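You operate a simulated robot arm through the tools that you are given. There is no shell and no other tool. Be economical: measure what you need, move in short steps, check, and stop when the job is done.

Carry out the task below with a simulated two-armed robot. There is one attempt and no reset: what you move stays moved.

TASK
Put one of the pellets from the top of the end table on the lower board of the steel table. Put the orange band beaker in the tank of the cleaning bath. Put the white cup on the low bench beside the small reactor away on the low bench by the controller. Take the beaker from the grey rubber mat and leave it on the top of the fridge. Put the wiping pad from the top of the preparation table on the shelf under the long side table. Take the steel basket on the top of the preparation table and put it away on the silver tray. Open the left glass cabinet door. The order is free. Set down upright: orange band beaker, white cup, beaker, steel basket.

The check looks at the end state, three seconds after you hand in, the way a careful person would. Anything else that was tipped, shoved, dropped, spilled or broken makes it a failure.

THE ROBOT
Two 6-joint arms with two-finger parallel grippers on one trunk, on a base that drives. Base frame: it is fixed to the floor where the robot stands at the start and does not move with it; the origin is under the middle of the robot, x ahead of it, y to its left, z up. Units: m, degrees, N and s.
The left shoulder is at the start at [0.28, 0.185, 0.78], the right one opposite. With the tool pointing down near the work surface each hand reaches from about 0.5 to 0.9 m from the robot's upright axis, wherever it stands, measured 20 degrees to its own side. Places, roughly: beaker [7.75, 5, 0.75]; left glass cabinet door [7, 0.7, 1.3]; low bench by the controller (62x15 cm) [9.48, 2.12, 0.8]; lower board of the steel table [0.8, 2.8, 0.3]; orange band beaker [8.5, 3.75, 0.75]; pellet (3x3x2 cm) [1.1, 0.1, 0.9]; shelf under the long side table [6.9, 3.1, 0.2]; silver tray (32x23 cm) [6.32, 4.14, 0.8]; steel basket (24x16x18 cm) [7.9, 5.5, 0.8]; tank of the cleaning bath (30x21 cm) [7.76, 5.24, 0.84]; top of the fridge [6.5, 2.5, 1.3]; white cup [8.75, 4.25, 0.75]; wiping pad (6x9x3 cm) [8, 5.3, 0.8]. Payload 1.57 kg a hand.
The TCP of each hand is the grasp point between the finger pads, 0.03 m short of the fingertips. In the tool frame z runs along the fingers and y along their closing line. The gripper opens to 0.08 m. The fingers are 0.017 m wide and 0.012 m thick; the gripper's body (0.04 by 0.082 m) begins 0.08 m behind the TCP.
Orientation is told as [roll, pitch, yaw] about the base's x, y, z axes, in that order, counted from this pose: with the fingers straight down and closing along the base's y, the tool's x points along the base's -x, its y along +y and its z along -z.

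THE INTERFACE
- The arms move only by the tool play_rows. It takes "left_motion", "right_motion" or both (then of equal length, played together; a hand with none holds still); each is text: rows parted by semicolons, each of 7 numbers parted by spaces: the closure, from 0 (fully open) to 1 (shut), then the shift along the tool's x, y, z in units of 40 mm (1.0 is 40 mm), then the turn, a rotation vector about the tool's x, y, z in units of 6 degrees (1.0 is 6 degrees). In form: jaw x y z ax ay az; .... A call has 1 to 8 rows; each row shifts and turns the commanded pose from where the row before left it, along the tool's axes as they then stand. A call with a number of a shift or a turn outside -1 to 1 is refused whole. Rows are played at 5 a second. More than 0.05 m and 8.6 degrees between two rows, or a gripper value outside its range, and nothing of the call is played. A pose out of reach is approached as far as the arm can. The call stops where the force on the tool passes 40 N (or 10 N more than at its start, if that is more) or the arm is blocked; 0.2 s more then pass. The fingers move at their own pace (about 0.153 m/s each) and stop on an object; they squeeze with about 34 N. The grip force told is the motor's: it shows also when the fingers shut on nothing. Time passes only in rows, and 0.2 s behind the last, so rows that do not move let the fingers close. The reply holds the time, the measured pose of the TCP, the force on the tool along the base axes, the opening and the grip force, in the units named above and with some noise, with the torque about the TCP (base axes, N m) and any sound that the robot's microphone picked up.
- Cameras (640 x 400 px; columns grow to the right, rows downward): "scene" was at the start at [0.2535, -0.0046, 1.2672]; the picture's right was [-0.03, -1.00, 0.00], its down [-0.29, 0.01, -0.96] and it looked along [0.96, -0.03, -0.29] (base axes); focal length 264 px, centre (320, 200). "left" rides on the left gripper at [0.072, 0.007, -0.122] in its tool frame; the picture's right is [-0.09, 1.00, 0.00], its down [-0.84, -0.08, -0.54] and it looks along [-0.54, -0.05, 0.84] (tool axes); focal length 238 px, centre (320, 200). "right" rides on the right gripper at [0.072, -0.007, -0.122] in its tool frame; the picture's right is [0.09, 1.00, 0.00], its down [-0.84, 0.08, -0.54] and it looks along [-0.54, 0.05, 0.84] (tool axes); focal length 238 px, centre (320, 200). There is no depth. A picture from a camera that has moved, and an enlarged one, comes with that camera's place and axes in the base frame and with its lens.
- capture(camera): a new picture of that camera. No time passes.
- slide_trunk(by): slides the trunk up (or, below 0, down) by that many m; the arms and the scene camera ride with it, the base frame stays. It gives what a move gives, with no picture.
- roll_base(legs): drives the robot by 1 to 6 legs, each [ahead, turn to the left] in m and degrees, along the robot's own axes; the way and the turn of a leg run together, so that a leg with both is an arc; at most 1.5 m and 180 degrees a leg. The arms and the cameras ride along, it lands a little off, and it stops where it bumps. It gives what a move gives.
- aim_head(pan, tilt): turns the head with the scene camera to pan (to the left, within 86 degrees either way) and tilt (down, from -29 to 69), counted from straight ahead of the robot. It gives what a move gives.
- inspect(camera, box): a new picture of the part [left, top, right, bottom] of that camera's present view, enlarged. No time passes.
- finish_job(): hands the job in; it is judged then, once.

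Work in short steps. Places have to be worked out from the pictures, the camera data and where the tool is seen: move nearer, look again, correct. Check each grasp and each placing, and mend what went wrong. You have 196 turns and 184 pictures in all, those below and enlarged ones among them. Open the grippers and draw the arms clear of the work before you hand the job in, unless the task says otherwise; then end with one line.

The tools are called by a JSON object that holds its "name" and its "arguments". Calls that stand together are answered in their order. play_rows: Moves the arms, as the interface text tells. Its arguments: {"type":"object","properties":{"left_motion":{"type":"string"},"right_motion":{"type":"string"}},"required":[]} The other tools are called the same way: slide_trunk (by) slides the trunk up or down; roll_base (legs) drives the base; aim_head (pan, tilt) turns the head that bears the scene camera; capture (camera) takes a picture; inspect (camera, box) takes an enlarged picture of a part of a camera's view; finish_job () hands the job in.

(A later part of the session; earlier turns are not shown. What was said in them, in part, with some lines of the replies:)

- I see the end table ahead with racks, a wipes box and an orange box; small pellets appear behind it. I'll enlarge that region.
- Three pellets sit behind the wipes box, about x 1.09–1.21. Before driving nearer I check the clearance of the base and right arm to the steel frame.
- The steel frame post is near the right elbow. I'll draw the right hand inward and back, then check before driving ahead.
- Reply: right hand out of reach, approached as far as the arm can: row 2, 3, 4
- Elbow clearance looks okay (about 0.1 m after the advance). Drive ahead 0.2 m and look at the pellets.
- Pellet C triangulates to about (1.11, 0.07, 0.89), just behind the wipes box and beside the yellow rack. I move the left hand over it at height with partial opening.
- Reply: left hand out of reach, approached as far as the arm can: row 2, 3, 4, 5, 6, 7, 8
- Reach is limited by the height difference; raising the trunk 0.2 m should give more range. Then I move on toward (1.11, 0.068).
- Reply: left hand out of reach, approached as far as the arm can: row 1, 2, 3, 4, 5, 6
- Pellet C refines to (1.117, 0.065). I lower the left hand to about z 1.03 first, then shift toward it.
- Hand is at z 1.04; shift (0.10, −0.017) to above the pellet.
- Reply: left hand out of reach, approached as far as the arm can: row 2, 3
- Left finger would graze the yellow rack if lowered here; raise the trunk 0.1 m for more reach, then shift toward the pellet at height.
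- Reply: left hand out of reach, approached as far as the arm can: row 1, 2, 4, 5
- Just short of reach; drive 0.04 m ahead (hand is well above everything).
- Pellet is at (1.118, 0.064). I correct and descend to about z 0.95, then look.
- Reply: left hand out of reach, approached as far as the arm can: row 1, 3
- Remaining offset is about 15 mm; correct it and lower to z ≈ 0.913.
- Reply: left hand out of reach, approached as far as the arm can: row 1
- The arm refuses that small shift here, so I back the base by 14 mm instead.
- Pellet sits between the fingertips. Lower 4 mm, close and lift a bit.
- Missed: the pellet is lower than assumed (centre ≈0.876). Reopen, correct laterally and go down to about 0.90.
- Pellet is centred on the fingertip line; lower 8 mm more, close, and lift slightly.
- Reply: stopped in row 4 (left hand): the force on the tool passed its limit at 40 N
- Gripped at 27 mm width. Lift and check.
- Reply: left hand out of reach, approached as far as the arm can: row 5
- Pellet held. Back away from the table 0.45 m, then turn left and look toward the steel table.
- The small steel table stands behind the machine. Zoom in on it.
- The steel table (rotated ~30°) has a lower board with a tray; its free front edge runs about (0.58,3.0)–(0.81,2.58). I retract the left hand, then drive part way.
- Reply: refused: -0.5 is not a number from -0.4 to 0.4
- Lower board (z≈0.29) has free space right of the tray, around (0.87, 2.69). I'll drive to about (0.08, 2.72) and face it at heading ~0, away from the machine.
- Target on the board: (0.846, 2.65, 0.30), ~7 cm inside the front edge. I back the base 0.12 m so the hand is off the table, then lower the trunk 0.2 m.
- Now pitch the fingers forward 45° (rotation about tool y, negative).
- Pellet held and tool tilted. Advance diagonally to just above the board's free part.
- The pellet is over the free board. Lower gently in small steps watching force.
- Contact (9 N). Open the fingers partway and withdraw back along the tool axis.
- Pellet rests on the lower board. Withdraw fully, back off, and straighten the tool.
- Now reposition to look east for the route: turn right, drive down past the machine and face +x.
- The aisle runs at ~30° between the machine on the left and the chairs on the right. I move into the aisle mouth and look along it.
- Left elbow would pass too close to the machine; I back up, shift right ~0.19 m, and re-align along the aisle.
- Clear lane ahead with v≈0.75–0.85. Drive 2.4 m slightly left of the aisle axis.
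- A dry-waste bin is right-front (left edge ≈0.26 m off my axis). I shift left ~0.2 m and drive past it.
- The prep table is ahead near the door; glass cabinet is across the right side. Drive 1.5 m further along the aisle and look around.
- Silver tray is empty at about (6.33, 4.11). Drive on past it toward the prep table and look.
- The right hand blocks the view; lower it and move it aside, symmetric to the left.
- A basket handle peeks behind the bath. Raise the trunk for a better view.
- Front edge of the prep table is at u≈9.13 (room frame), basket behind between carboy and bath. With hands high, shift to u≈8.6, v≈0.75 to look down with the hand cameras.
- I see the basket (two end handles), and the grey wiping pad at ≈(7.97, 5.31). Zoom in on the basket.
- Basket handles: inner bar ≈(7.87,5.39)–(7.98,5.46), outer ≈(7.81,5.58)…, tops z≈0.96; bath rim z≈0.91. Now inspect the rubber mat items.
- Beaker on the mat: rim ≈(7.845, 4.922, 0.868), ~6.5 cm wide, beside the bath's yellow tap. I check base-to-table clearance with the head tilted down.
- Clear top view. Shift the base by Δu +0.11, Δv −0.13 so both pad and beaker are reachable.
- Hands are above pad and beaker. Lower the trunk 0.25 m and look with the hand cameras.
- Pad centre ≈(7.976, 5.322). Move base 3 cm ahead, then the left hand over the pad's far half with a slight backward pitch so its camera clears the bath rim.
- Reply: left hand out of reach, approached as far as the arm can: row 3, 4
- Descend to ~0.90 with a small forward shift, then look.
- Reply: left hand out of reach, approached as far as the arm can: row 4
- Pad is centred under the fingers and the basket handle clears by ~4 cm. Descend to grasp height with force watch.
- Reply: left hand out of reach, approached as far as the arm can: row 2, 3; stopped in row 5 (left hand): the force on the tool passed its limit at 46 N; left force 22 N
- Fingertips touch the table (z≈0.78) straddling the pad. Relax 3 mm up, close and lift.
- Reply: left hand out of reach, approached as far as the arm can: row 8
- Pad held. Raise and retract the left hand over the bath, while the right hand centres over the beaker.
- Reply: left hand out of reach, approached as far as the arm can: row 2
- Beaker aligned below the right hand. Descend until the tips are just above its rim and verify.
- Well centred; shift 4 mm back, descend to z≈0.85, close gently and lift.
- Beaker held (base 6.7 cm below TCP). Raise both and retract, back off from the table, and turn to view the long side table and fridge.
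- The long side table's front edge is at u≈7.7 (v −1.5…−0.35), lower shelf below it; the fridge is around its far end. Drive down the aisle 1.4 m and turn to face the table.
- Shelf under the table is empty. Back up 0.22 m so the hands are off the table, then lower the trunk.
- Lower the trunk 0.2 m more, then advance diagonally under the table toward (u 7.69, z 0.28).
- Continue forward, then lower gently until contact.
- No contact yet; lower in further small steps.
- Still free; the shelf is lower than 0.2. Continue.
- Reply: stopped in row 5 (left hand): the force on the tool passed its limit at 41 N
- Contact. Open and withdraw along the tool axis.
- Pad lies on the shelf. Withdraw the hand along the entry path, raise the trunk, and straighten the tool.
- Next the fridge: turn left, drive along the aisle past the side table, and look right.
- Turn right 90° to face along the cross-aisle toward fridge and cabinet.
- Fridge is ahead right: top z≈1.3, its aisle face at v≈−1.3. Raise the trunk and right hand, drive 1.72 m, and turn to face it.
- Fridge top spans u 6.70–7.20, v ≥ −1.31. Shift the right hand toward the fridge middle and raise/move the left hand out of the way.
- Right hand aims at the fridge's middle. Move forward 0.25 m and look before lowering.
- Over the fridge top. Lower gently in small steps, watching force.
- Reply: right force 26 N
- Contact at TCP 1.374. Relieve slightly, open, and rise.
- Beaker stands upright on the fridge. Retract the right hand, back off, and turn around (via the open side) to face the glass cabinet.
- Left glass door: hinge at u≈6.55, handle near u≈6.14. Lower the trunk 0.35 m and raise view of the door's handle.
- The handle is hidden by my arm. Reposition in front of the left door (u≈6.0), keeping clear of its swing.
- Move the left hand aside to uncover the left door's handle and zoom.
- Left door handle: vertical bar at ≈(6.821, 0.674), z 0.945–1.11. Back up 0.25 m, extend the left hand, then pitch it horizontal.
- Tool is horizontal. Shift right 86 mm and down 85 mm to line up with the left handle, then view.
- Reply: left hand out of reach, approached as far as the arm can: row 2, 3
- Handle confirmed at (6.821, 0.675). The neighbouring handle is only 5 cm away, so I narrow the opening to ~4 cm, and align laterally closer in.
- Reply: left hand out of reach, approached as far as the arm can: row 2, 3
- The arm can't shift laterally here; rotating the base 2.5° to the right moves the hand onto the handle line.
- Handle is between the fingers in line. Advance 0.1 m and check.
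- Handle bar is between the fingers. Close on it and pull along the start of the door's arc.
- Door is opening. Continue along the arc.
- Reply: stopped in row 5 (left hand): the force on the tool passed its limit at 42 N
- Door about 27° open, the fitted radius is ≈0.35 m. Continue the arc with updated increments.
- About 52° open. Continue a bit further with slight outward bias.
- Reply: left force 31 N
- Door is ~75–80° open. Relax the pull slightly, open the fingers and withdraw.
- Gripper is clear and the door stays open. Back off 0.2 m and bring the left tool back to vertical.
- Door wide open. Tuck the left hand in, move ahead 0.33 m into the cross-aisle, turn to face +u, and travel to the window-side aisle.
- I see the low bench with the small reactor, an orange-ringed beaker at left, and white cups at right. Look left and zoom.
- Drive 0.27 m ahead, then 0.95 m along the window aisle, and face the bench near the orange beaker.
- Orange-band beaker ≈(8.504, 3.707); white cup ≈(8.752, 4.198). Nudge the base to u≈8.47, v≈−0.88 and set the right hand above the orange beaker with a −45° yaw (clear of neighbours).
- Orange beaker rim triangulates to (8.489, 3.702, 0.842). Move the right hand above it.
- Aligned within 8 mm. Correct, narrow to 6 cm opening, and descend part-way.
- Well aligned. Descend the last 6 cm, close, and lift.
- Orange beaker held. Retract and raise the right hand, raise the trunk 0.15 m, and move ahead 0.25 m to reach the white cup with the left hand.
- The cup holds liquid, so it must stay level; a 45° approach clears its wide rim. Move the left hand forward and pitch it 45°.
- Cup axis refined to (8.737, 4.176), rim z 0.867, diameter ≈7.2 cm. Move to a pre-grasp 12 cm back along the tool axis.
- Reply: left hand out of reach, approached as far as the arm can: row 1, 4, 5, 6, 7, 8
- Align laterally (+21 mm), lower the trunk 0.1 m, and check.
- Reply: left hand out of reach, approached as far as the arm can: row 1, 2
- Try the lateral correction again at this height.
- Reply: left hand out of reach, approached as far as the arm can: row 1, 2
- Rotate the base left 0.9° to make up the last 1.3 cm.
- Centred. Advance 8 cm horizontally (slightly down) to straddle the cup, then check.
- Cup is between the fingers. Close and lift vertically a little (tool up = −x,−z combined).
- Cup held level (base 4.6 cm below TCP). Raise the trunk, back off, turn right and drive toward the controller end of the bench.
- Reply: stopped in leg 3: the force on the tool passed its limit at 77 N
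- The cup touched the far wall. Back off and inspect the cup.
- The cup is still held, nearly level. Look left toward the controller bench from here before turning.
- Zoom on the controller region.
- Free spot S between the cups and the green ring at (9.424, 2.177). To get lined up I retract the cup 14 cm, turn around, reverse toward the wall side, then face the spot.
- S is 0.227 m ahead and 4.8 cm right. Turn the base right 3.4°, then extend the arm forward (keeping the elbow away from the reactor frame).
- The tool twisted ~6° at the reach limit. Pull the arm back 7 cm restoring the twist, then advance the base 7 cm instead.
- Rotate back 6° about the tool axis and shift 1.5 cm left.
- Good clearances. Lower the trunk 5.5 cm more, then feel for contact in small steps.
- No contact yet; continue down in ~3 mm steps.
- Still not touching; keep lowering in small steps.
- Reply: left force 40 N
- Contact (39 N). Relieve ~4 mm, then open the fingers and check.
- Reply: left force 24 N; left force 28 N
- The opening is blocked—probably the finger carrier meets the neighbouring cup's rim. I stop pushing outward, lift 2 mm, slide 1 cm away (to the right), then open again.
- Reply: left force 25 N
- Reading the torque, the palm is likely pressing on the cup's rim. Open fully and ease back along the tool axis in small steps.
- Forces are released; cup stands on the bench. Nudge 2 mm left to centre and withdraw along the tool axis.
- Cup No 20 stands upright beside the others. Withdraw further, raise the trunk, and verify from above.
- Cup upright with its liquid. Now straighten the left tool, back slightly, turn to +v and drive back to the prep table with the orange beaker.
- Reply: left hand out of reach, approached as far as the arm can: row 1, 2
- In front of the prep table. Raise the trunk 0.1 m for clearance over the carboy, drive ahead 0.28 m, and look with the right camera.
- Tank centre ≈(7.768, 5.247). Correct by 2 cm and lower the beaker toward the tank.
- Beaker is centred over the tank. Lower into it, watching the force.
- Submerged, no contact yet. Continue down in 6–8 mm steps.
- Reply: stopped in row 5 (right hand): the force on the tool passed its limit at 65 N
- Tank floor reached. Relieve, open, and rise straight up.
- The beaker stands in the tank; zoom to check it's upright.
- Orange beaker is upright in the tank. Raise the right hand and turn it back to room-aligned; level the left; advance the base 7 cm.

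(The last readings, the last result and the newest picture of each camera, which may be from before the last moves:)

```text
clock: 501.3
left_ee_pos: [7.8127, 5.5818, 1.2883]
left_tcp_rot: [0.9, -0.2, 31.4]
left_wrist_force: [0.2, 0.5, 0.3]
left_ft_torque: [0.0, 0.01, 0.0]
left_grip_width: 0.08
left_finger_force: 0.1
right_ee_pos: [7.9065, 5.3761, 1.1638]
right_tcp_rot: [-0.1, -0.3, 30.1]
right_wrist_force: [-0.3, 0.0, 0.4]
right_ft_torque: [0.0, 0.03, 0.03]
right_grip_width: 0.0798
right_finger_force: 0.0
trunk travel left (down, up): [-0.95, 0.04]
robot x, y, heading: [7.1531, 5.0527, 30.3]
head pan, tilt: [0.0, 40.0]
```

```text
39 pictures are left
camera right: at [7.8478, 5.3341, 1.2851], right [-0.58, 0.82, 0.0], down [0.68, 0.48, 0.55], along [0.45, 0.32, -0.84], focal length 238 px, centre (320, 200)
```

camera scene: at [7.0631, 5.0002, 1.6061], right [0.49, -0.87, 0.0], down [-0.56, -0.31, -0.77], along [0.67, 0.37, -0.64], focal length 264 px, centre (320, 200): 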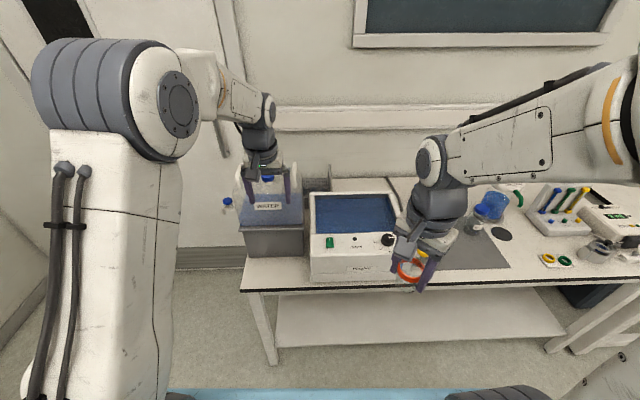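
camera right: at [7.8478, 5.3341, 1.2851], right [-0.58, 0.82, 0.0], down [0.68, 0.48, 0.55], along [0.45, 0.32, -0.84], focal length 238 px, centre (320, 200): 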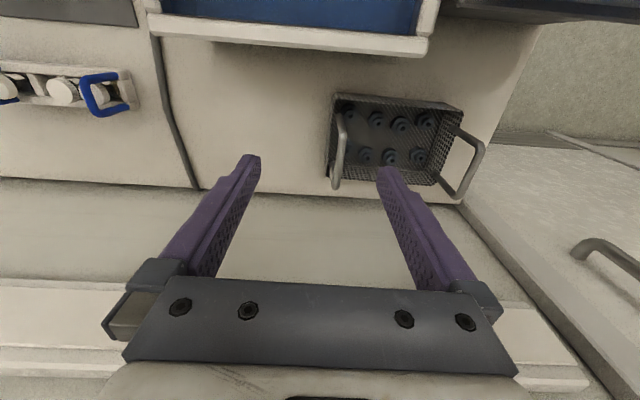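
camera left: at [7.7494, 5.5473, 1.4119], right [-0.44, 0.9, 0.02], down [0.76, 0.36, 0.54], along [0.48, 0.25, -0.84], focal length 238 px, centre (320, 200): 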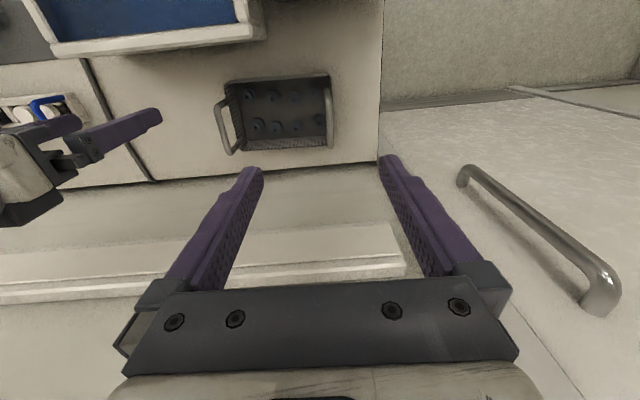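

Handle bars: inner ≈(7.95, 5.442, 0.94), outer ≈(7.845, 5.616, 0.96). Move both hands above them.

{"name": "play_rows", "arguments": {"left_motion": "0.3 -0.22 0.06 0.94 0 0 0;0.3 -0.22 0.06 0.94 0 0 0;0.3 -0.22 0.06 0.94 0 0 0;0.3 -0.22 0.06 0.94 0 0 0;0.3 -0.22 0.06 0.94 0 0 0;0.3 0 0 0 0 0 0", "right_motion": "0.3 -0.36 0.17 0.48 0 0 0;0.3 -0.36 0.17 0.48 0 0 0;0.3 -0.36 0.17 0.48 0 0 0;0.3 -0.36 0.17 0.48 0 0 0;0.3 -0.36 0.17 0.48 0 0 0;0.3 0 0 0 0 0 0"}}

{"name": "capture", "arguments": {"camera": "left"}}

{"name": "capture", "arguments": {"camera": "right"}}

```text
clock: 502.7
left_ee_pos: [7.8442, 5.6178, 1.1021]
left_tcp_rot: [0.9, -0.1, 31.5]
left_wrist_force: [0.5, 0.1, 0.0]
left_ft_torque: [-0.04, 0.01, -0.02]
left_grip_width: 0.0559
left_finger_force: 0.1
right_ee_pos: [7.9532, 5.4413, 1.0679]
right_tcp_rot: [0.1, -0.3, 30.1]
right_wrist_force: [0.8, 0.4, 0.0]
right_ft_torque: [0.02, 0.03, -0.01]
right_grip_width: 0.0558
right_finger_force: 0.0
trunk travel left (down, up): [-0.95, 0.04]
robot x, y, heading: [7.1517, 5.0528, 30.2]
head pan, tilt: [0.0, 40.0]
```

```text
38 pictures are left
camera left: at [7.7806, 5.5838, 1.2239], right [-0.44, 0.9, 0.02], down [0.76, 0.36, 0.54], along [0.48, 0.25, -0.84], focal length 238 px, centre (320, 200)
```

left: 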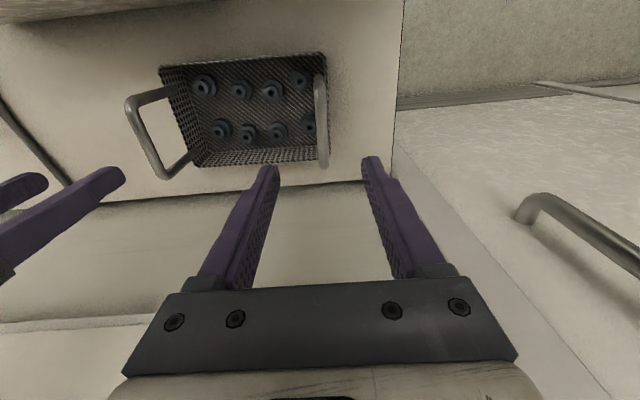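

```text
37 pictures are left
camera right: at [7.8938, 5.4, 1.1889], right [-0.58, 0.82, 0.0], down [0.68, 0.48, 0.55], along [0.45, 0.32, -0.84], focal length 238 px, centre (320, 200)
```

right: 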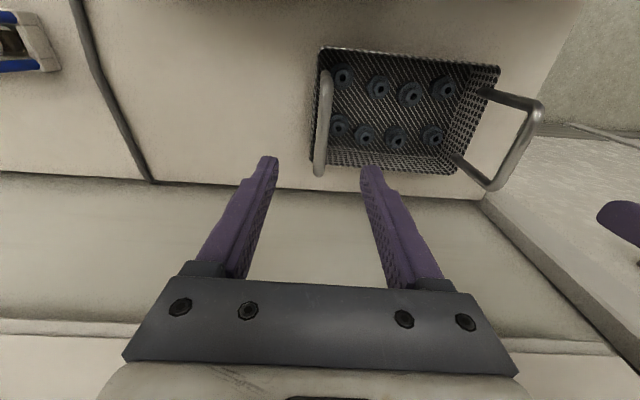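

Both hands are precisely over the bars. Descend so the bars sit between the fingers.

{"name": "play_rows", "arguments": {"left_motion": "0.3 0 0 0.88 0 0 0;0.3 0 0 0.88 0 0 0;0.3 0 0 0.88 0 0 0;0.3 0 0 0.88 0 0 0;0.3 0 0 0 0 0 0", "right_motion": "0.3 0 0 0.67 0 0 0;0.3 0 0 0.67 0 0 0;0.3 0 0 0.67 0 0 0;0.3 0 0 0.67 0 0 0;0.3 0 0 0 0 0 0"}}

{"name": "capture", "arguments": {"camera": "left"}}

{"name": "capture", "arguments": {"camera": "right"}}

```text
clock: 503.9
left_ee_pos: [7.8417, 5.6185, 0.9618]
left_tcp_rot: [1.0, -0.2, 31.4]
left_wrist_force: [0.4, -0.8, -0.3]
left_ft_torque: [-0.03, 0.0, -0.02]
left_grip_width: 0.0559
left_finger_force: 0.2
right_ee_pos: [7.9404, 5.431, 0.9655]
right_tcp_rot: [0.0, -0.3, 30.1]
right_wrist_force: [0.4, 0.5, -0.2]
right_ft_torque: [-0.04, 0.0, 0.02]
right_grip_width: 0.0562
right_finger_force: 0.1
right hand out of reach, approached as far as the arm can: row 2, 3, 4
trunk travel left (down, up): [-0.95, 0.04]
robot x, y, heading: [7.1529, 5.0549, 30.1]
head pan, tilt: [0.0, 40.0]
```

```text
36 pictures are left
camera left: at [7.7788, 5.5856, 1.0834], right [-0.44, 0.9, 0.02], down [0.76, 0.36, 0.54], along [0.48, 0.25, -0.84], focal length 238 px, centre (320, 200)
```

left: 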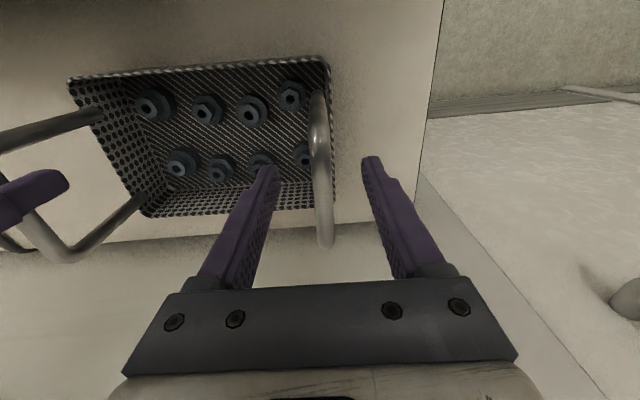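

```text
35 pictures are left
camera right: at [7.8808, 5.3888, 1.0862], right [-0.58, 0.82, 0.0], down [0.68, 0.48, 0.55], along [0.45, 0.32, -0.84], focal length 238 px, centre (320, 200)
```

right: 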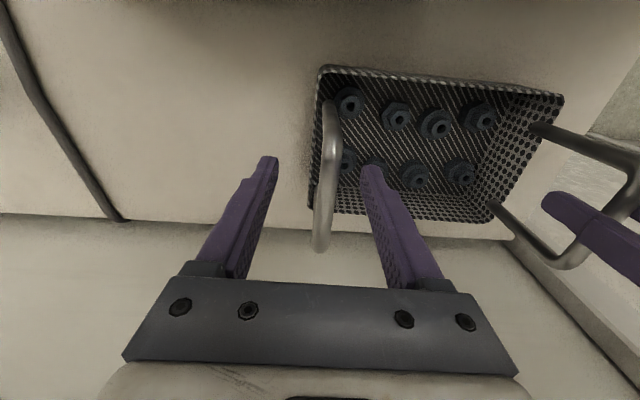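

Bars are between the fingers of both hands. To have trunk travel for a synchronized lift, raise both hands 0.16 m and lower the trunk 0.16 m first.

{"name": "play_rows", "arguments": {"left_motion": "0.3 0 0 -0.8 0 0 0;0.3 0 0 -0.8 0 0 0;0.3 0 0 -0.8 0 0 0;0.3 0 0 -0.8 0 0 0;0.3 0 0 -0.8 0 0 0;0.3 0 0 0 0 0 0", "right_motion": "0.3 0 0 -0.8 0 0 0;0.3 -0.1 0 -0.8 0 0 0;0.3 -0.1 0.05 -0.8 0 0 0;0.3 -0.1 0 -0.8 0 0 0;0.3 -0.05 0 -0.8 0 0 0;0.3 0 0 0 0 0 0"}}

{"name": "slide_trunk", "arguments": {"by": -0.16}}

{"name": "capture", "arguments": {"camera": "left"}}

{"name": "capture", "arguments": {"camera": "right"}}

```text
clock: 505.3
left_ee_pos: [7.8425, 5.6174, 1.1234]
left_tcp_rot: [0.9, -0.1, 31.4]
left_wrist_force: [-0.3, 0.7, -0.2]
left_ft_torque: [0.0, -0.01, -0.01]
left_grip_width: 0.056
left_finger_force: 0.0
right_ee_pos: [7.9577, 5.4443, 1.1242]
right_tcp_rot: [0.0, -0.2, 30.1]
right_wrist_force: [0.0, -0.7, 0.9]
right_ft_torque: [0.0, -0.01, -0.01]
right_grip_width: 0.0561
right_finger_force: 0.0
right hand out of reach, approached as far as the arm can: row 1
trunk travel left (down, up): [-0.95, 0.04]
robot x, y, heading: [7.1531, 5.0548, 30.1]
head pan, tilt: [0.0, 40.0]
```

```text
clock: 507.2
left_ee_pos: [7.8424, 5.6163, 0.9631]
left_tcp_rot: [0.9, -0.3, 31.5]
left_wrist_force: [0.6, 0.0, 0.3]
left_ft_torque: [-0.01, 0.03, -0.01]
left_grip_width: 0.0558
left_finger_force: 0.2
right_ee_pos: [7.9574, 5.443, 0.9633]
right_tcp_rot: [0.0, -0.2, 30.1]
right_wrist_force: [-0.6, -0.1, -0.2]
right_ft_torque: [0.0, -0.01, -0.01]
right_grip_width: 0.0561
right_finger_force: 0.0
trunk travel left (down, up): [-0.79, 0.2]
robot x, y, heading: [7.1533, 5.0548, 30.0]
head pan, tilt: [0.0, 40.0]
```

```text
34 pictures are left
camera left: at [7.7793, 5.5828, 1.0841], right [-0.44, 0.9, 0.02], down [0.76, 0.36, 0.54], along [0.48, 0.25, -0.84], focal length 238 px, centre (320, 200)
```

left: 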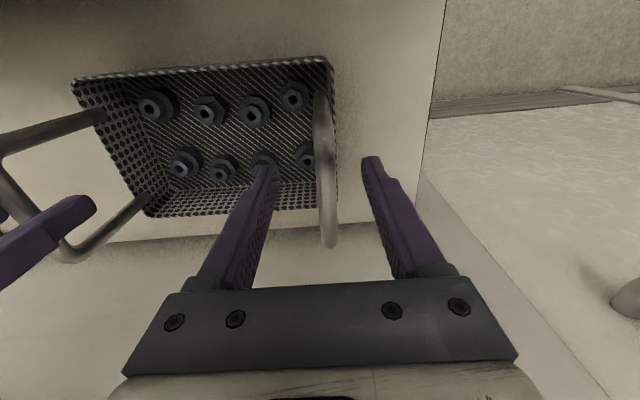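

```text
33 pictures are left
camera right: at [7.8975, 5.4017, 1.0853], right [-0.58, 0.82, 0.0], down [0.68, 0.49, 0.54], along [0.44, 0.31, -0.84], focal length 238 px, centre (320, 200)
```

right: 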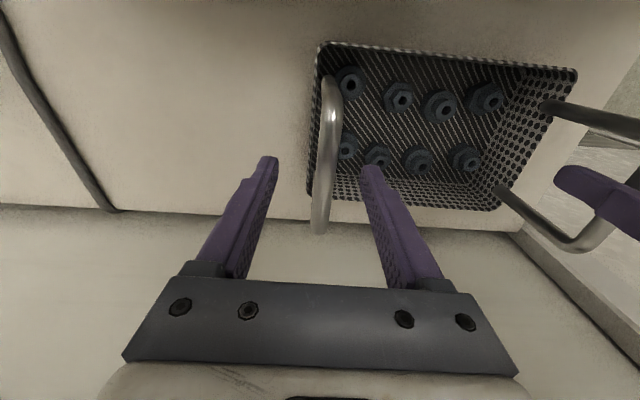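

In place with 0.2 m trunk travel. Close both hands and lift 3 cm with the trunk.

{"name": "play_rows", "arguments": {"left_motion": "1 0 0 0 0 0 0;1 0 0 0 0 0 0;1 0 0 0 0 0 0", "right_motion": "1 0 0 0 0 0 0;1 0 0 0 0 0 0;1 0 0 0 0 0 0"}}

{"name": "slide_trunk", "arguments": {"by": 0.04}}

{"name": "capture", "arguments": {"camera": "scene"}}

```text
clock: 508.0
left_ee_pos: [7.8416, 5.6176, 0.9632]
left_tcp_rot: [0.8, -0.2, 31.3]
left_wrist_force: [-3.3, 3.2, 3.3]
left_ft_torque: [0.05, 0.05, -0.55]
left_grip_width: 0.0127
left_finger_force: 30.2
right_ee_pos: [7.9567, 5.4444, 0.9636]
right_tcp_rot: [0.0, -0.1, 30.1]
right_wrist_force: [2.9, -0.1, -0.1]
right_ft_torque: [-0.09, 0.01, -0.03]
right_grip_width: 0.0126
right_finger_force: 29.3
trunk travel left (down, up): [-0.79, 0.2]
robot x, y, heading: [7.1548, 5.0568, 30.1]
head pan, tilt: [0.0, 40.0]
```

```text
clock: 508.8
left_ee_pos: [7.843, 5.6166, 1.0018]
left_tcp_rot: [0.9, 0.0, 31.3]
left_wrist_force: [-3.7, 1.9, -3.6]
left_ft_torque: [0.09, -0.06, -0.49]
left_grip_width: 0.0127
left_finger_force: 29.8
right_ee_pos: [7.9571, 5.4437, 1.0024]
right_tcp_rot: [0.0, -0.3, 30.0]
right_wrist_force: [3.6, -3.1, -4.9]
right_ft_torque: [-0.12, 0.09, 0.01]
right_grip_width: 0.0125
right_finger_force: 29.3
trunk travel left (down, up): [-0.83, 0.16]
robot x, y, heading: [7.1525, 5.0545, 30.3]
head pan, tilt: [0.0, 40.0]
```

```text
32 pictures are left
camera scene: at [7.3654, 5.1771, 1.5859], right [0.5, -0.87, 0.0], down [-0.56, -0.32, -0.77], along [0.66, 0.38, -0.64], focal length 264 px, centre (320, 200)
```

scene: 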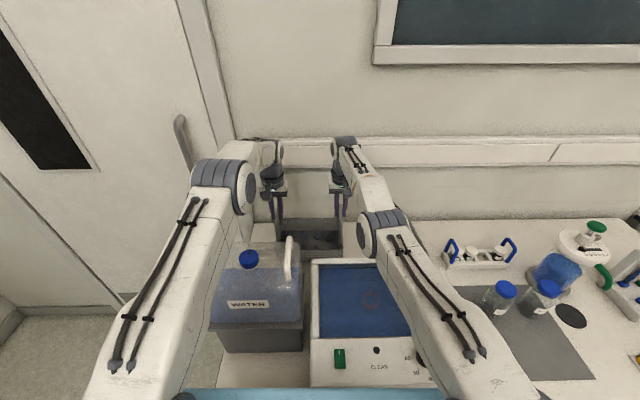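

Lifted (~0.45 kg each side). Raise the trunk fully, then rotate right 15° so the basket clears the carboy, and check before backing off.

{"name": "slide_trunk", "arguments": {"by": 0.155}}

{"name": "roll_base", "arguments": {"legs": [[0, -15]]}}

{"name": "capture", "arguments": {"camera": "scene"}}

```text
clock: 510.6
left_ee_pos: [7.8434, 5.6179, 1.1563]
left_tcp_rot: [0.9, -0.2, 31.4]
left_wrist_force: [-6.7, 4.1, -4.0]
left_ft_torque: [-0.06, 0.22, -0.53]
left_grip_width: 0.0127
left_finger_force: 29.7
right_ee_pos: [7.959, 5.4437, 1.1586]
right_tcp_rot: [0.0, 0.0, 30.0]
right_wrist_force: [5.7, -3.5, -3.4]
right_ft_torque: [0.05, -0.2, 0.02]
right_grip_width: 0.0125
right_finger_force: 30.0
trunk travel left (down, up): [-0.985, 0.005]
robot x, y, heading: [7.1524, 5.0565, 30.3]
head pan, tilt: [0.0, 40.0]
```

```text
clock: 511.9
left_ee_pos: [7.9632, 5.4207, 1.1575]
left_tcp_rot: [0.9, -0.2, 16.5]
left_wrist_force: [-5.0, 6.4, -4.3]
left_ft_torque: [0.09, -0.01, -0.54]
left_grip_width: 0.0127
left_finger_force: 29.6
right_ee_pos: [8.0297, 5.2235, 1.1577]
right_tcp_rot: [-0.1, 0.0, 15.2]
right_wrist_force: [4.2, -7.5, -3.9]
right_ft_torque: [-0.13, 0.07, -0.02]
right_grip_width: 0.0127
right_finger_force: 29.4
trunk travel left (down, up): [-0.985, 0.005]
robot x, y, heading: [7.155, 5.059, 14.9]
head pan, tilt: [0.0, 40.0]
```

```text
31 pictures are left
camera scene: at [7.3899, 5.1177, 1.741], right [0.26, -0.97, 0.0], down [-0.62, -0.17, -0.77], along [0.74, 0.2, -0.64], focal length 264 px, centre (320, 200)
```

scene: 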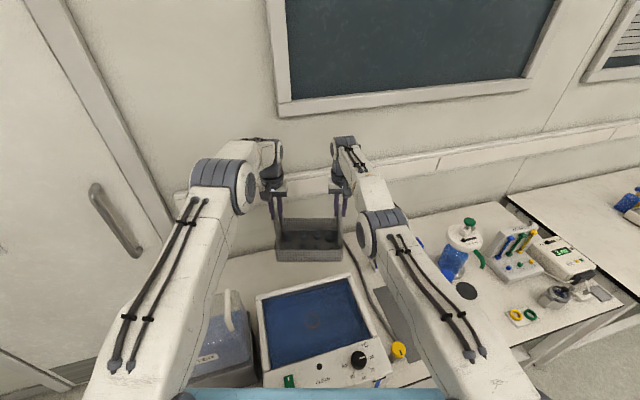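

Basket clear of carboy. Back off 0.6 m, turn to face −v, and drive 0.5 m down the aisle.

{"name": "roll_base", "arguments": {"legs": [[-0.6, 0], [0, -75], [0.5, 0]]}}

{"name": "aim_head", "arguments": {"pan": -50, "tilt": 35}}

{"name": "capture", "arguments": {"camera": "scene"}}

```text
clock: 521.0
left_ee_pos: [7.3841, 3.7764, 1.1563]
left_tcp_rot: [0.9, -0.3, -58.8]
left_wrist_force: [-0.6, 2.9, -3.2]
left_ft_torque: [0.05, 0.0, -0.5]
left_grip_width: 0.0127
left_finger_force: 29.5
right_ee_pos: [7.2101, 3.6613, 1.1581]
right_tcp_rot: [-0.1, -0.2, -60.0]
right_wrist_force: [0.0, -1.8, -3.2]
right_ft_torque: [0.01, 0.01, 0.05]
right_grip_width: 0.0126
right_finger_force: 29.4
trunk travel left (down, up): [-0.985, 0.005]
robot x, y, heading: [6.8218, 4.4674, -60.0]
head pan, tilt: [0.0, 40.0]
```

```text
clock: 522.2
left_ee_pos: [7.3838, 3.7769, 1.1572]
left_tcp_rot: [0.9, -0.2, -58.7]
left_wrist_force: [-0.8, 2.3, -4.6]
left_ft_torque: [0.02, 0.04, -0.5]
left_grip_width: 0.0127
left_finger_force: 29.8
right_ee_pos: [7.2105, 3.6615, 1.157]
right_tcp_rot: [-0.1, -0.1, -60.1]
right_wrist_force: [1.8, -2.3, -4.3]
right_ft_torque: [0.01, 0.02, 0.06]
right_grip_width: 0.0128
right_finger_force: 29.7
trunk travel left (down, up): [-0.985, 0.005]
robot x, y, heading: [6.8225, 4.465, -60.3]
head pan, tilt: [-50.0, 35.0]
```

```text
30 pictures are left
camera scene: at [6.8739, 4.2434, 1.7485], right [-0.94, 0.34, 0.0], down [0.2, 0.54, -0.82], along [-0.28, -0.77, -0.57], focal length 264 px, centre (320, 200)
```

scene: 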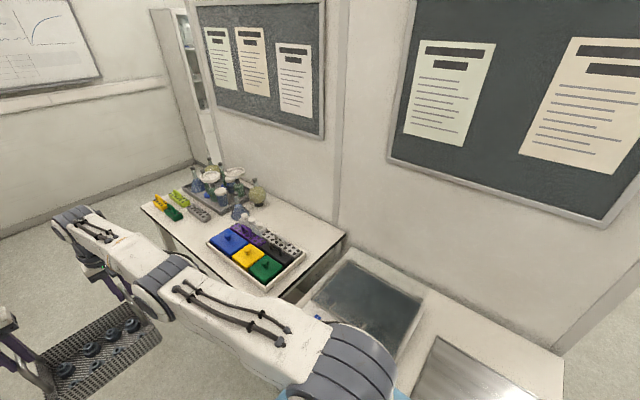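

The poster panel (u≈7.2) would be too near if I turn here; shift to u≈8.43 first, then face the tray.

{"name": "roll_base", "arguments": {"legs": [[-0.29, 0], [0, 45], [0.41, 0], [0, -135]]}}

{"name": "aim_head", "arguments": {"pan": 0, "tilt": 50}}

{"name": "capture", "arguments": {"camera": "scene"}}

{"name": "capture", "arguments": {"camera": "right"}}

```text
clock: 534.0
left_ee_pos: [6.3903, 4.0461, 1.1563]
left_tcp_rot: [0.9, -0.2, -148.4]
left_wrist_force: [-4.0, 3.5, -5.5]
left_ft_torque: [-0.4, 0.62, 0.01]
left_grip_width: 0.013
left_finger_force: 29.4
right_ee_pos: [6.2747, 4.2178, 1.1575]
right_tcp_rot: [0.0, -0.1, -149.7]
right_wrist_force: [4.5, -2.4, -0.8]
right_ft_torque: [-0.29, -0.3, 0.35]
right_grip_width: 0.0126
right_finger_force: 29.5
trunk travel left (down, up): [-0.985, 0.005]
robot x, y, heading: [7.0769, 4.606, -149.7]
head pan, tilt: [-50.0, 35.0]
```

```text
clock: 535.1
left_ee_pos: [6.3904, 4.0445, 1.157]
left_tcp_rot: [0.9, -0.2, -148.4]
left_wrist_force: [-1.2, -0.4, -5.6]
left_ft_torque: [-0.22, 0.38, -0.06]
left_grip_width: 0.0127
left_finger_force: 30.1
right_ee_pos: [6.2746, 4.2173, 1.159]
right_tcp_rot: [0.1, -0.1, -149.7]
right_wrist_force: [0.6, 0.9, -2.3]
right_ft_torque: [-0.31, -0.07, 0.36]
right_grip_width: 0.0126
right_finger_force: 29.6
trunk travel left (down, up): [-0.985, 0.005]
robot x, y, heading: [7.0787, 4.6078, -149.8]
head pan, tilt: [0.0, 50.0]
```

```text
29 pictures are left
camera scene: at [6.873, 4.4872, 1.7268], right [-0.5, 0.87, 0.0], down [0.66, 0.38, -0.64], along [-0.56, -0.32, -0.77], focal length 264 px, centre (320, 200)
```

scene: 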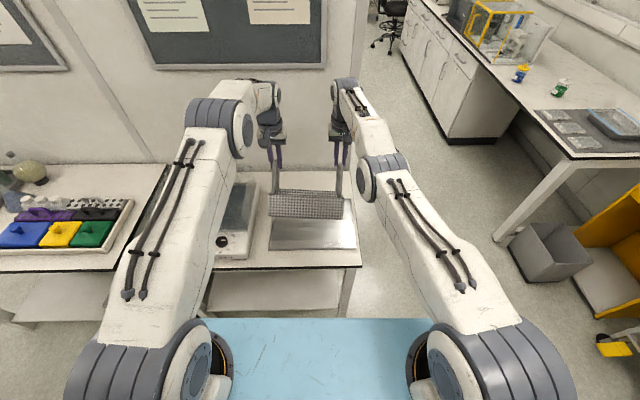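

```text
28 pictures are left
camera right: at [6.3337, 4.2595, 1.2795], right [0.58, -0.81, 0.0], down [-0.68, -0.49, 0.54], along [-0.44, -0.32, -0.84], focal length 238 px, centre (320, 200)
```

right: 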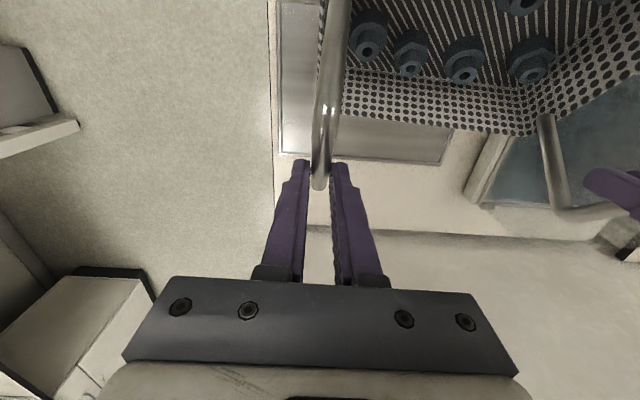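

Basket is centred over the tray (u 7.55, v 0.41). Lower with the trunk 0.16 m.

{"name": "slide_trunk", "arguments": {"by": -0.16}}

{"name": "inspect", "arguments": {"camera": "scene", "box": [200, 140, 420, 320]}}

```text
clock: 537.0
left_ee_pos: [6.3921, 4.0436, 1.0002]
left_tcp_rot: [0.8, -0.2, -148.4]
left_wrist_force: [2.7, -8.1, 5.7]
left_ft_torque: [0.53, -0.66, -0.22]
left_grip_width: 0.0127
left_finger_force: 29.5
right_ee_pos: [6.2765, 4.2152, 1.0027]
right_tcp_rot: [0.0, -0.6, -149.6]
right_wrist_force: [5.0, -1.2, 22.8]
right_ft_torque: [0.07, -0.75, 0.32]
right_grip_width: 0.0126
right_finger_force: 29.6
trunk travel left (down, up): [-0.825, 0.165]
robot x, y, heading: [7.0796, 4.6061, -149.6]
head pan, tilt: [0.0, 50.0]
```

```text
2.22 times, centred on (310, 230) of scene
camera zoom: at [6.8753, 4.4874, 1.5677], right [-0.5, 0.86, 0.0], down [0.66, 0.39, -0.64], along [-0.56, -0.32, -0.77], focal length 588 px, centre (342, 133)
```

zoom: 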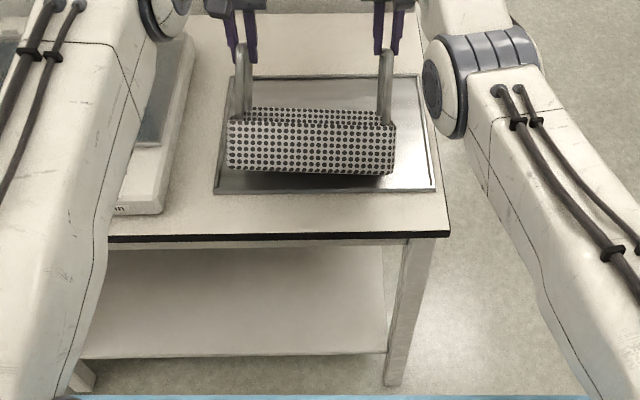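

Right end has touched the tray; the left end is slightly higher. Lower the left hand a few mm to set it flat.

{"name": "play_rows", "arguments": {"left_motion": "1 0 0 0.1 0 0 0;1 0 0 0.1 0 0 0;1 0 0 0 0 0 0", "right_motion": "1 0 0 0 0 0 0;1 0 0 0 0 0 0;1 0 0 0 0 0 0"}}

{"name": "inspect", "arguments": {"camera": "scene", "box": [240, 150, 400, 240]}}

```text
clock: 537.8
left_ee_pos: [6.3907, 4.0442, 0.99]
left_tcp_rot: [1.0, -0.2, -148.5]
left_wrist_force: [6.1, -9.6, 8.4]
left_ft_torque: [0.67, -0.38, -0.52]
left_grip_width: 0.0132
left_finger_force: 29.6
right_ee_pos: [6.2744, 4.2166, 1.0022]
right_tcp_rot: [-0.1, -0.5, -149.6]
right_wrist_force: [-3.5, -4.3, 23.2]
right_ft_torque: [-0.13, 0.14, -0.05]
right_grip_width: 0.0126
right_finger_force: 29.6
trunk travel left (down, up): [-0.825, 0.165]
robot x, y, heading: [7.0774, 4.6072, -149.6]
head pan, tilt: [0.0, 50.0]
```

```text
4.00 times, centred on (320, 195) of scene
camera zoom: at [6.8751, 4.4872, 1.5672], right [-0.5, 0.86, 0.0], down [0.66, 0.39, -0.64], along [-0.56, -0.32, -0.77], focal length 1058 px, centre (320, 220)
```

zoom: 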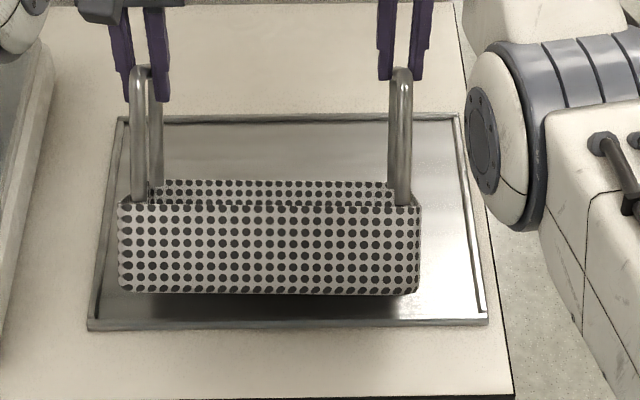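

Basket sits level inside the tray with both ends loaded. Open both hands and raise straight up.

{"name": "play_rows", "arguments": {"left_motion": "0.3 0 0 0 0 0 0;0.3 0 0 0 0 0 0;0.3 0 0 0 0 0 0", "right_motion": "0.3 0 0 0 0 0 0;0.3 0 0 0 0 0 0;0.3 0 0 0 0 0 0"}}

{"name": "inspect", "arguments": {"camera": "scene", "box": [240, 150, 400, 240]}}

```text
clock: 538.6
left_ee_pos: [6.3898, 4.0457, 0.9892]
left_tcp_rot: [1.0, -0.2, -148.5]
left_wrist_force: [0.2, 0.7, -0.3]
left_ft_torque: [0.01, -0.02, 0.0]
left_grip_width: 0.056
left_finger_force: 0.0
right_ee_pos: [6.2755, 4.2188, 0.9975]
right_tcp_rot: [0.0, 0.0, -149.7]
right_wrist_force: [0.3, 0.7, 0.5]
right_ft_torque: [0.0, 0.0, 0.01]
right_grip_width: 0.056
right_finger_force: 0.1
trunk travel left (down, up): [-0.825, 0.165]
robot x, y, heading: [7.0793, 4.6092, -150.1]
head pan, tilt: [0.0, 50.0]
```

```text
4.00 times, centred on (320, 195) of scene
camera zoom: at [6.8735, 4.4873, 1.5668], right [-0.5, 0.86, 0.0], down [0.66, 0.38, -0.64], along [-0.56, -0.32, -0.77], focal length 1058 px, centre (320, 220)
```

zoom: 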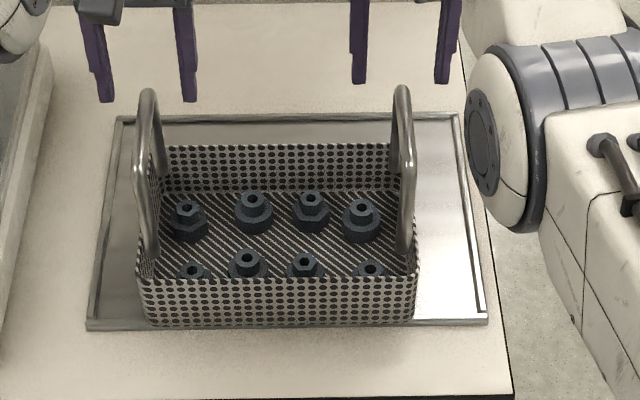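

The basket dropped flat but sits close to the tray's front rim. Raise the hands and take a closer look.

{"name": "slide_trunk", "arguments": {"by": 0.16}}

{"name": "roll_base", "arguments": {"legs": [[-0.22, 0]]}}

{"name": "capture", "arguments": {"camera": "left"}}

{"name": "inspect", "arguments": {"camera": "scene", "box": [220, 60, 420, 190]}}

```text
clock: 540.4
left_ee_pos: [6.3912, 4.0454, 1.148]
left_tcp_rot: [0.9, -0.2, -148.5]
left_wrist_force: [-0.3, 0.3, 0.5]
left_ft_torque: [0.02, 0.0, 0.0]
left_grip_width: 0.0559
left_finger_force: 0.2
right_ee_pos: [6.274, 4.2173, 1.1578]
right_tcp_rot: [-0.1, -0.2, -149.7]
right_wrist_force: [0.0, -0.1, -0.1]
right_ft_torque: [-0.03, -0.04, -0.01]
right_grip_width: 0.0565
right_finger_force: 0.0
trunk travel left (down, up): [-0.985, 0.005]
robot x, y, heading: [7.0794, 4.6075, -149.5]
head pan, tilt: [0.0, 50.0]
```

```text
clock: 542.1
left_ee_pos: [6.5795, 4.1568, 1.1501]
left_tcp_rot: [0.9, -0.2, -148.6]
left_wrist_force: [-0.8, -0.4, 0.8]
left_ft_torque: [0.01, -0.03, -0.01]
left_grip_width: 0.0561
left_finger_force: 0.1
right_ee_pos: [6.4636, 4.3287, 1.1584]
right_tcp_rot: [0.0, -0.1, -149.7]
right_wrist_force: [-0.2, -0.5, -0.4]
right_ft_torque: [-0.02, 0.0, -0.02]
right_grip_width: 0.0562
right_finger_force: 0.0
trunk travel left (down, up): [-0.985, 0.005]
robot x, y, heading: [7.2691, 4.7174, -149.9]
head pan, tilt: [0.0, 50.0]
```

```text
24 pictures are left
camera left: at [6.6447, 4.1898, 1.2713], right [0.44, -0.9, 0.02], down [-0.76, -0.36, 0.54], along [-0.48, -0.25, -0.84], focal length 238 px, centre (320, 200)
```

left: 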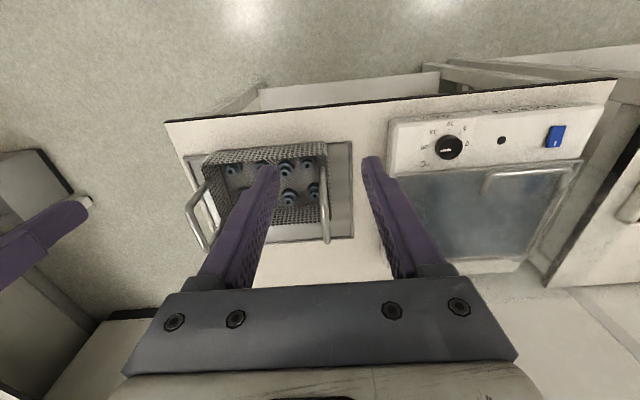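

```text
3.08 times, centred on (320, 125) of scene
camera zoom: at [7.0632, 4.598, 1.727], right [-0.5, 0.87, 0.0], down [0.66, 0.38, -0.64], along [-0.56, -0.32, -0.77], focal length 814 px, centre (320, 431)
```

zoom: 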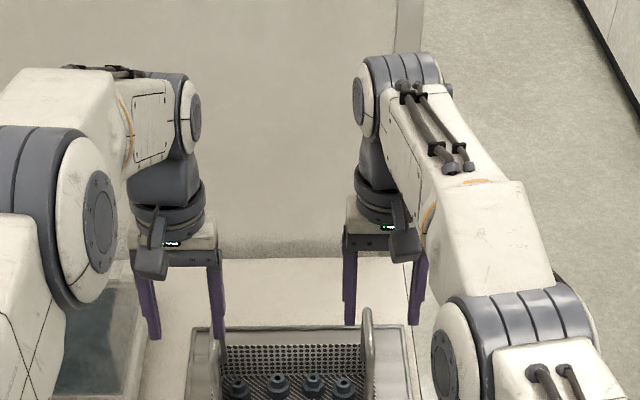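

Basket's near side sits at the tray's front rim; I'll push it 4 cm deeper with the closed left hand. First move the right hand aside and position the left at the centre.

{"name": "play_rows", "arguments": {"left_motion": "1 0 0 0 0 0 0;1 0 0 0 0 0 0;1 0 -0.83 0 0 0 0;1 0 -0.83 0 0 0 0;1 0 -0.83 0 0 0 0", "right_motion": "0 0.3 -0.9 0 0 0 0;0 0.3 -0.9 0 0 0 0;0 0.3 -0.9 0 0 0 0;0 0.3 -0.9 0 0 0 0;0 0 -0.9 0 0 0 0"}}

{"name": "play_rows", "arguments": {"left_motion": "1 0 0 0.9 0 0 0;1 0 0 0.9 0 0 0;1 0 0 0.9 0 0 0;1 0 0 0.9 0 0 0;1 0 0 0.9 0 0 0;1 0 0 0.9 0 0 0;1 0 0 0.9 0 0 0;1 0 0 0.6 0 0 0"}}

{"name": "capture", "arguments": {"camera": "left"}}

{"name": "capture", "arguments": {"camera": "scene"}}

```text
clock: 543.3
left_ee_pos: [6.5271, 4.2414, 1.148]
left_tcp_rot: [1.0, -0.1, -148.5]
left_wrist_force: [0.4, -0.5, 0.4]
left_ft_torque: [0.0, 0.04, -0.03]
left_grip_width: 0.0
left_finger_force: 21.2
right_ee_pos: [6.3671, 4.4771, 1.1573]
right_tcp_rot: [0.0, -0.1, -149.8]
right_wrist_force: [0.2, 0.3, -0.3]
right_ft_torque: [0.0, 0.0, 0.03]
right_grip_width: 0.0799
right_finger_force: 0.0
right hand out of reach, approached as far as the arm can: row 1, 2, 3, 4
trunk travel left (down, up): [-0.985, 0.005]
robot x, y, heading: [7.2727, 4.7177, -150.2]
head pan, tilt: [0.0, 50.0]
```

```text
clock: 545.1
left_ee_pos: [6.5796, 4.2532, 0.9041]
left_tcp_rot: [0.8, -0.2, -148.7]
left_wrist_force: [-0.3, -0.2, 0.2]
left_ft_torque: [0.04, 0.04, 0.02]
left_grip_width: 0.0
left_finger_force: 22.1
left hand out of reach, approached as far as the arm can: row 3, 4, 5, 6, 7, 8
right_ee_pos: [6.3672, 4.4774, 1.1586]
right_tcp_rot: [0.0, -0.2, -149.9]
right_wrist_force: [0.2, 1.3, 0.2]
right_ft_torque: [0.01, 0.05, 0.0]
right_grip_width: 0.0803
right_finger_force: 0.1
trunk travel left (down, up): [-0.985, 0.005]
robot x, y, heading: [7.2687, 4.7223, -150.1]
head pan, tilt: [0.0, 50.0]
```

```text
22 pictures are left
camera left: at [6.6458, 4.287, 1.0247], right [0.44, -0.9, 0.02], down [-0.76, -0.36, 0.54], along [-0.48, -0.25, -0.84], focal length 238 px, centre (320, 200)
```

left: 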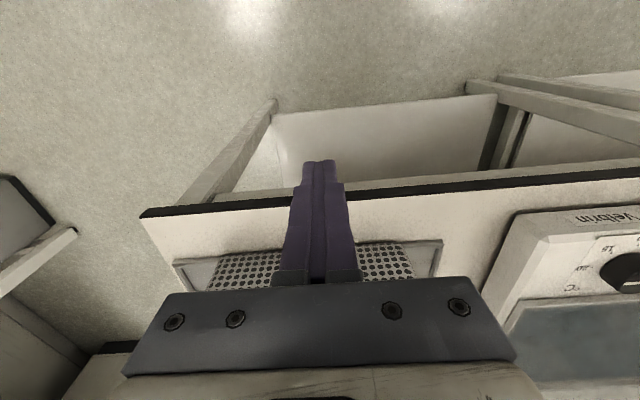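

```text
21 pictures are left
camera scene: at [7.0632, 4.5983, 1.727], right [-0.5, 0.87, 0.0], down [0.66, 0.38, -0.64], along [-0.56, -0.32, -0.77], focal length 264 px, centre (320, 200)
```

scene: 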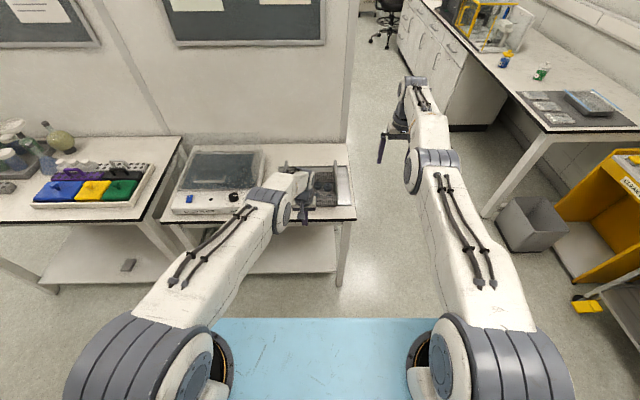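

Lower the trunk 5 cm so the fingers face the basket wall, then push by driving the base ahead in two steps.

{"name": "slide_trunk", "arguments": {"by": -0.05}}

{"name": "roll_base", "arguments": {"legs": [[0.15, 0]]}}

{"name": "capture", "arguments": {"camera": "scene"}}

```text
clock: 546.0
left_ee_pos: [6.5789, 4.2535, 0.854]
left_tcp_rot: [0.9, -0.2, -148.5]
left_wrist_force: [0.2, 0.2, 0.7]
left_ft_torque: [-0.01, -0.03, 0.03]
left_grip_width: 0.0
left_finger_force: 21.3
right_ee_pos: [6.368, 4.4774, 1.1089]
right_tcp_rot: [0.1, -0.3, -149.8]
right_wrist_force: [0.6, 1.0, 0.7]
right_ft_torque: [0.0, 0.03, 0.0]
right_grip_width: 0.08
right_finger_force: 0.1
trunk travel left (down, up): [-0.935, 0.055]
robot x, y, heading: [7.269, 4.7172, -149.8]
head pan, tilt: [0.0, 50.0]
```

```text
clock: 547.4
left_ee_pos: [6.4487, 4.1782, 0.8542]
left_tcp_rot: [0.8, -0.3, -148.6]
left_wrist_force: [-0.6, 0.3, 0.3]
left_ft_torque: [-0.01, 0.02, -0.01]
left_grip_width: 0.0001
left_finger_force: 21.7
right_ee_pos: [6.2365, 4.4006, 1.1071]
right_tcp_rot: [0.1, -0.3, -149.8]
right_wrist_force: [0.4, 0.0, -1.1]
right_ft_torque: [-0.01, 0.05, 0.01]
right_grip_width: 0.0799
right_finger_force: 0.0
trunk travel left (down, up): [-0.935, 0.055]
robot x, y, heading: [7.1377, 4.6429, -149.9]
head pan, tilt: [0.0, 50.0]
```

```text
20 pictures are left
camera scene: at [6.9324, 4.5225, 1.6769], right [-0.5, 0.87, 0.0], down [0.66, 0.38, -0.64], along [-0.56, -0.32, -0.77], focal length 264 px, centre (320, 200)
```

scene: 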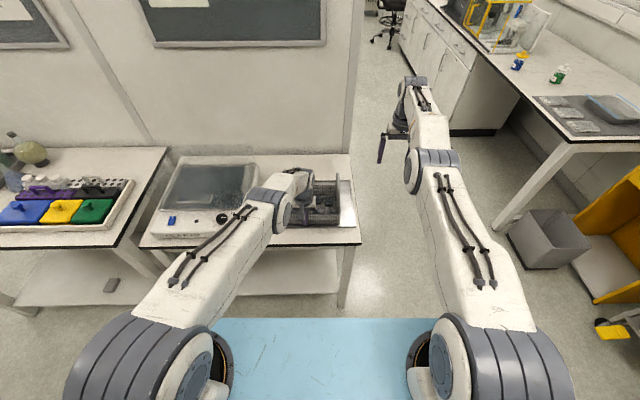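

Just at contact. Push another 4.5 cm.

{"name": "roll_base", "arguments": {"legs": [[0.045, 0]]}}

{"name": "inspect", "arguments": {"camera": "scene", "box": [230, 140, 400, 260]}}

```text
clock: 548.3
left_ee_pos: [6.4097, 4.155, 0.854]
left_tcp_rot: [0.9, -0.3, -148.6]
left_wrist_force: [0.3, -0.1, 0.7]
left_ft_torque: [-0.01, 0.04, 0.01]
left_grip_width: 0.0002
left_finger_force: 21.2
right_ee_pos: [6.1977, 4.3789, 1.1084]
right_tcp_rot: [0.0, -0.1, -149.8]
right_wrist_force: [-0.8, 0.1, 0.1]
right_ft_torque: [-0.01, 0.02, 0.03]
right_grip_width: 0.0799
right_finger_force: 0.1
trunk travel left (down, up): [-0.935, 0.055]
robot x, y, heading: [7.0942, 4.6205, -149.9]
head pan, tilt: [0.0, 50.0]
```

```text
3.33 times, centred on (315, 200) of scene
camera zoom: at [6.8931, 4.4997, 1.6769], right [-0.5, 0.87, 0.0], down [0.66, 0.38, -0.64], along [-0.56, -0.32, -0.77], focal length 881 px, centre (337, 200)
```

zoom: 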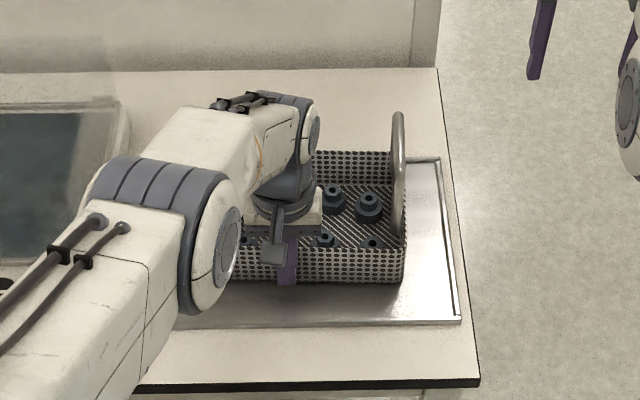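

The basket is now well inside the tray. Back off straight and raise the hand, then verify.

{"name": "roll_base", "arguments": {"legs": [[-0.25, 0]]}}

{"name": "play_rows", "arguments": {"left_motion": "1 0 0.5 -0.9 0 0 0;0 0 0.5 -0.9 0 0 0;0 0 0.5 -0.9 0 0 0;0 0 0 -0.9 0 0 0;0 0 0 -0.9 0 0 0"}}

{"name": "capture", "arguments": {"camera": "scene"}}

```text
clock: 550.1
left_ee_pos: [6.6271, 4.2787, 0.8536]
left_tcp_rot: [0.9, -0.3, -148.4]
left_wrist_force: [-0.6, -0.2, 0.5]
left_ft_torque: [0.0, 0.0, 0.04]
left_grip_width: 0.0002
left_finger_force: 21.6
right_ee_pos: [6.413, 4.5018, 1.1074]
right_tcp_rot: [0.0, -0.1, -149.8]
right_wrist_force: [-0.6, 0.5, -0.2]
right_ft_torque: [0.02, 0.0, -0.03]
right_grip_width: 0.0799
right_finger_force: 0.1
trunk travel left (down, up): [-0.935, 0.055]
robot x, y, heading: [7.3116, 4.7434, -150.0]
head pan, tilt: [0.0, 50.0]
```

```text
clock: 551.3
left_ee_pos: [6.6588, 4.2304, 1.0342]
left_tcp_rot: [0.9, -0.2, -148.3]
left_wrist_force: [-0.1, -0.3, 0.9]
left_ft_torque: [0.01, -0.03, -0.04]
left_grip_width: 0.08
left_finger_force: 0.0
right_ee_pos: [6.4144, 4.5019, 1.1073]
right_tcp_rot: [0.0, -0.1, -149.7]
right_wrist_force: [-1.4, -0.4, -0.4]
right_ft_torque: [-0.01, -0.02, -0.01]
right_grip_width: 0.0801
right_finger_force: 0.1
trunk travel left (down, up): [-0.935, 0.055]
robot x, y, heading: [7.3139, 4.7455, -149.8]
head pan, tilt: [0.0, 50.0]
```

```text
18 pictures are left
camera scene: at [7.1095, 4.6247, 1.6769], right [-0.5, 0.86, 0.0], down [0.66, 0.38, -0.64], along [-0.56, -0.32, -0.77], focal length 264 px, centre (320, 200)
```

scene: 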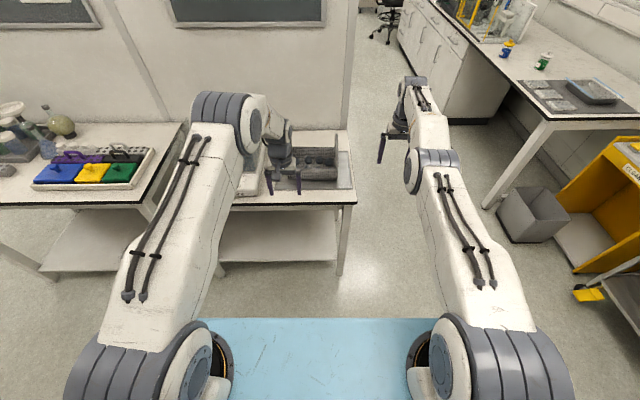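

Zoom to verify the basket on the tray.

{"name": "inspect", "arguments": {"camera": "scene", "box": [230, 110, 380, 220]}}

```text
3.64 times, centred on (305, 165) of scene
camera zoom: at [7.1095, 4.6247, 1.6769], right [-0.5, 0.86, 0.0], down [0.66, 0.38, -0.64], along [-0.56, -0.32, -0.77], focal length 961 px, centre (374, 327)
```

zoom: 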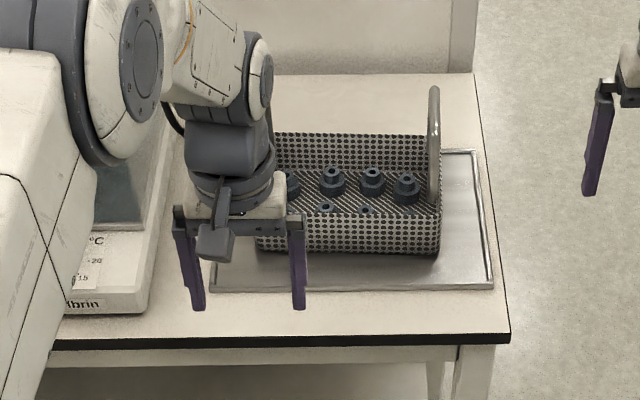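

All seven tasks look done: the basket is on the tray, and earlier views confirm the rest. Back off a little more so the arms are clear, then hand in.

{"name": "roll_base", "arguments": {"legs": [[-0.15, 0]]}}

{"name": "finish_job", "arguments": {}}

```text
clock: 552.7
left_ee_pos: [6.7533, 4.2854, 1.0329]
left_tcp_rot: [0.8, -0.3, -148.5]
left_wrist_force: [-0.2, -1.0, -0.6]
left_ft_torque: [0.05, 0.0, -0.01]
left_grip_width: 0.08
left_finger_force: 0.0
right_ee_pos: [6.5089, 4.558, 1.108]
right_tcp_rot: [-0.1, 0.0, -149.7]
right_wrist_force: [1.2, 0.3, -0.6]
right_ft_torque: [0.05, 0.03, 0.01]
right_grip_width: 0.0802
right_finger_force: 0.1
trunk travel left (down, up): [-0.935, 0.055]
robot x, y, heading: [7.4133, 4.7931, -148.7]
head pan, tilt: [0.0, 50.0]
```

```text
The job is handed in.
```

I handed the job in with all seven tasks done as far as the pictures show. On the way, the white cup bumped the far wall. While I was setting it down, my gripper may also have nudged the neighbouring cup (No 25) by a few millimetres. Both cups looked upright afterwards, and the liquid in the white cup was still there.
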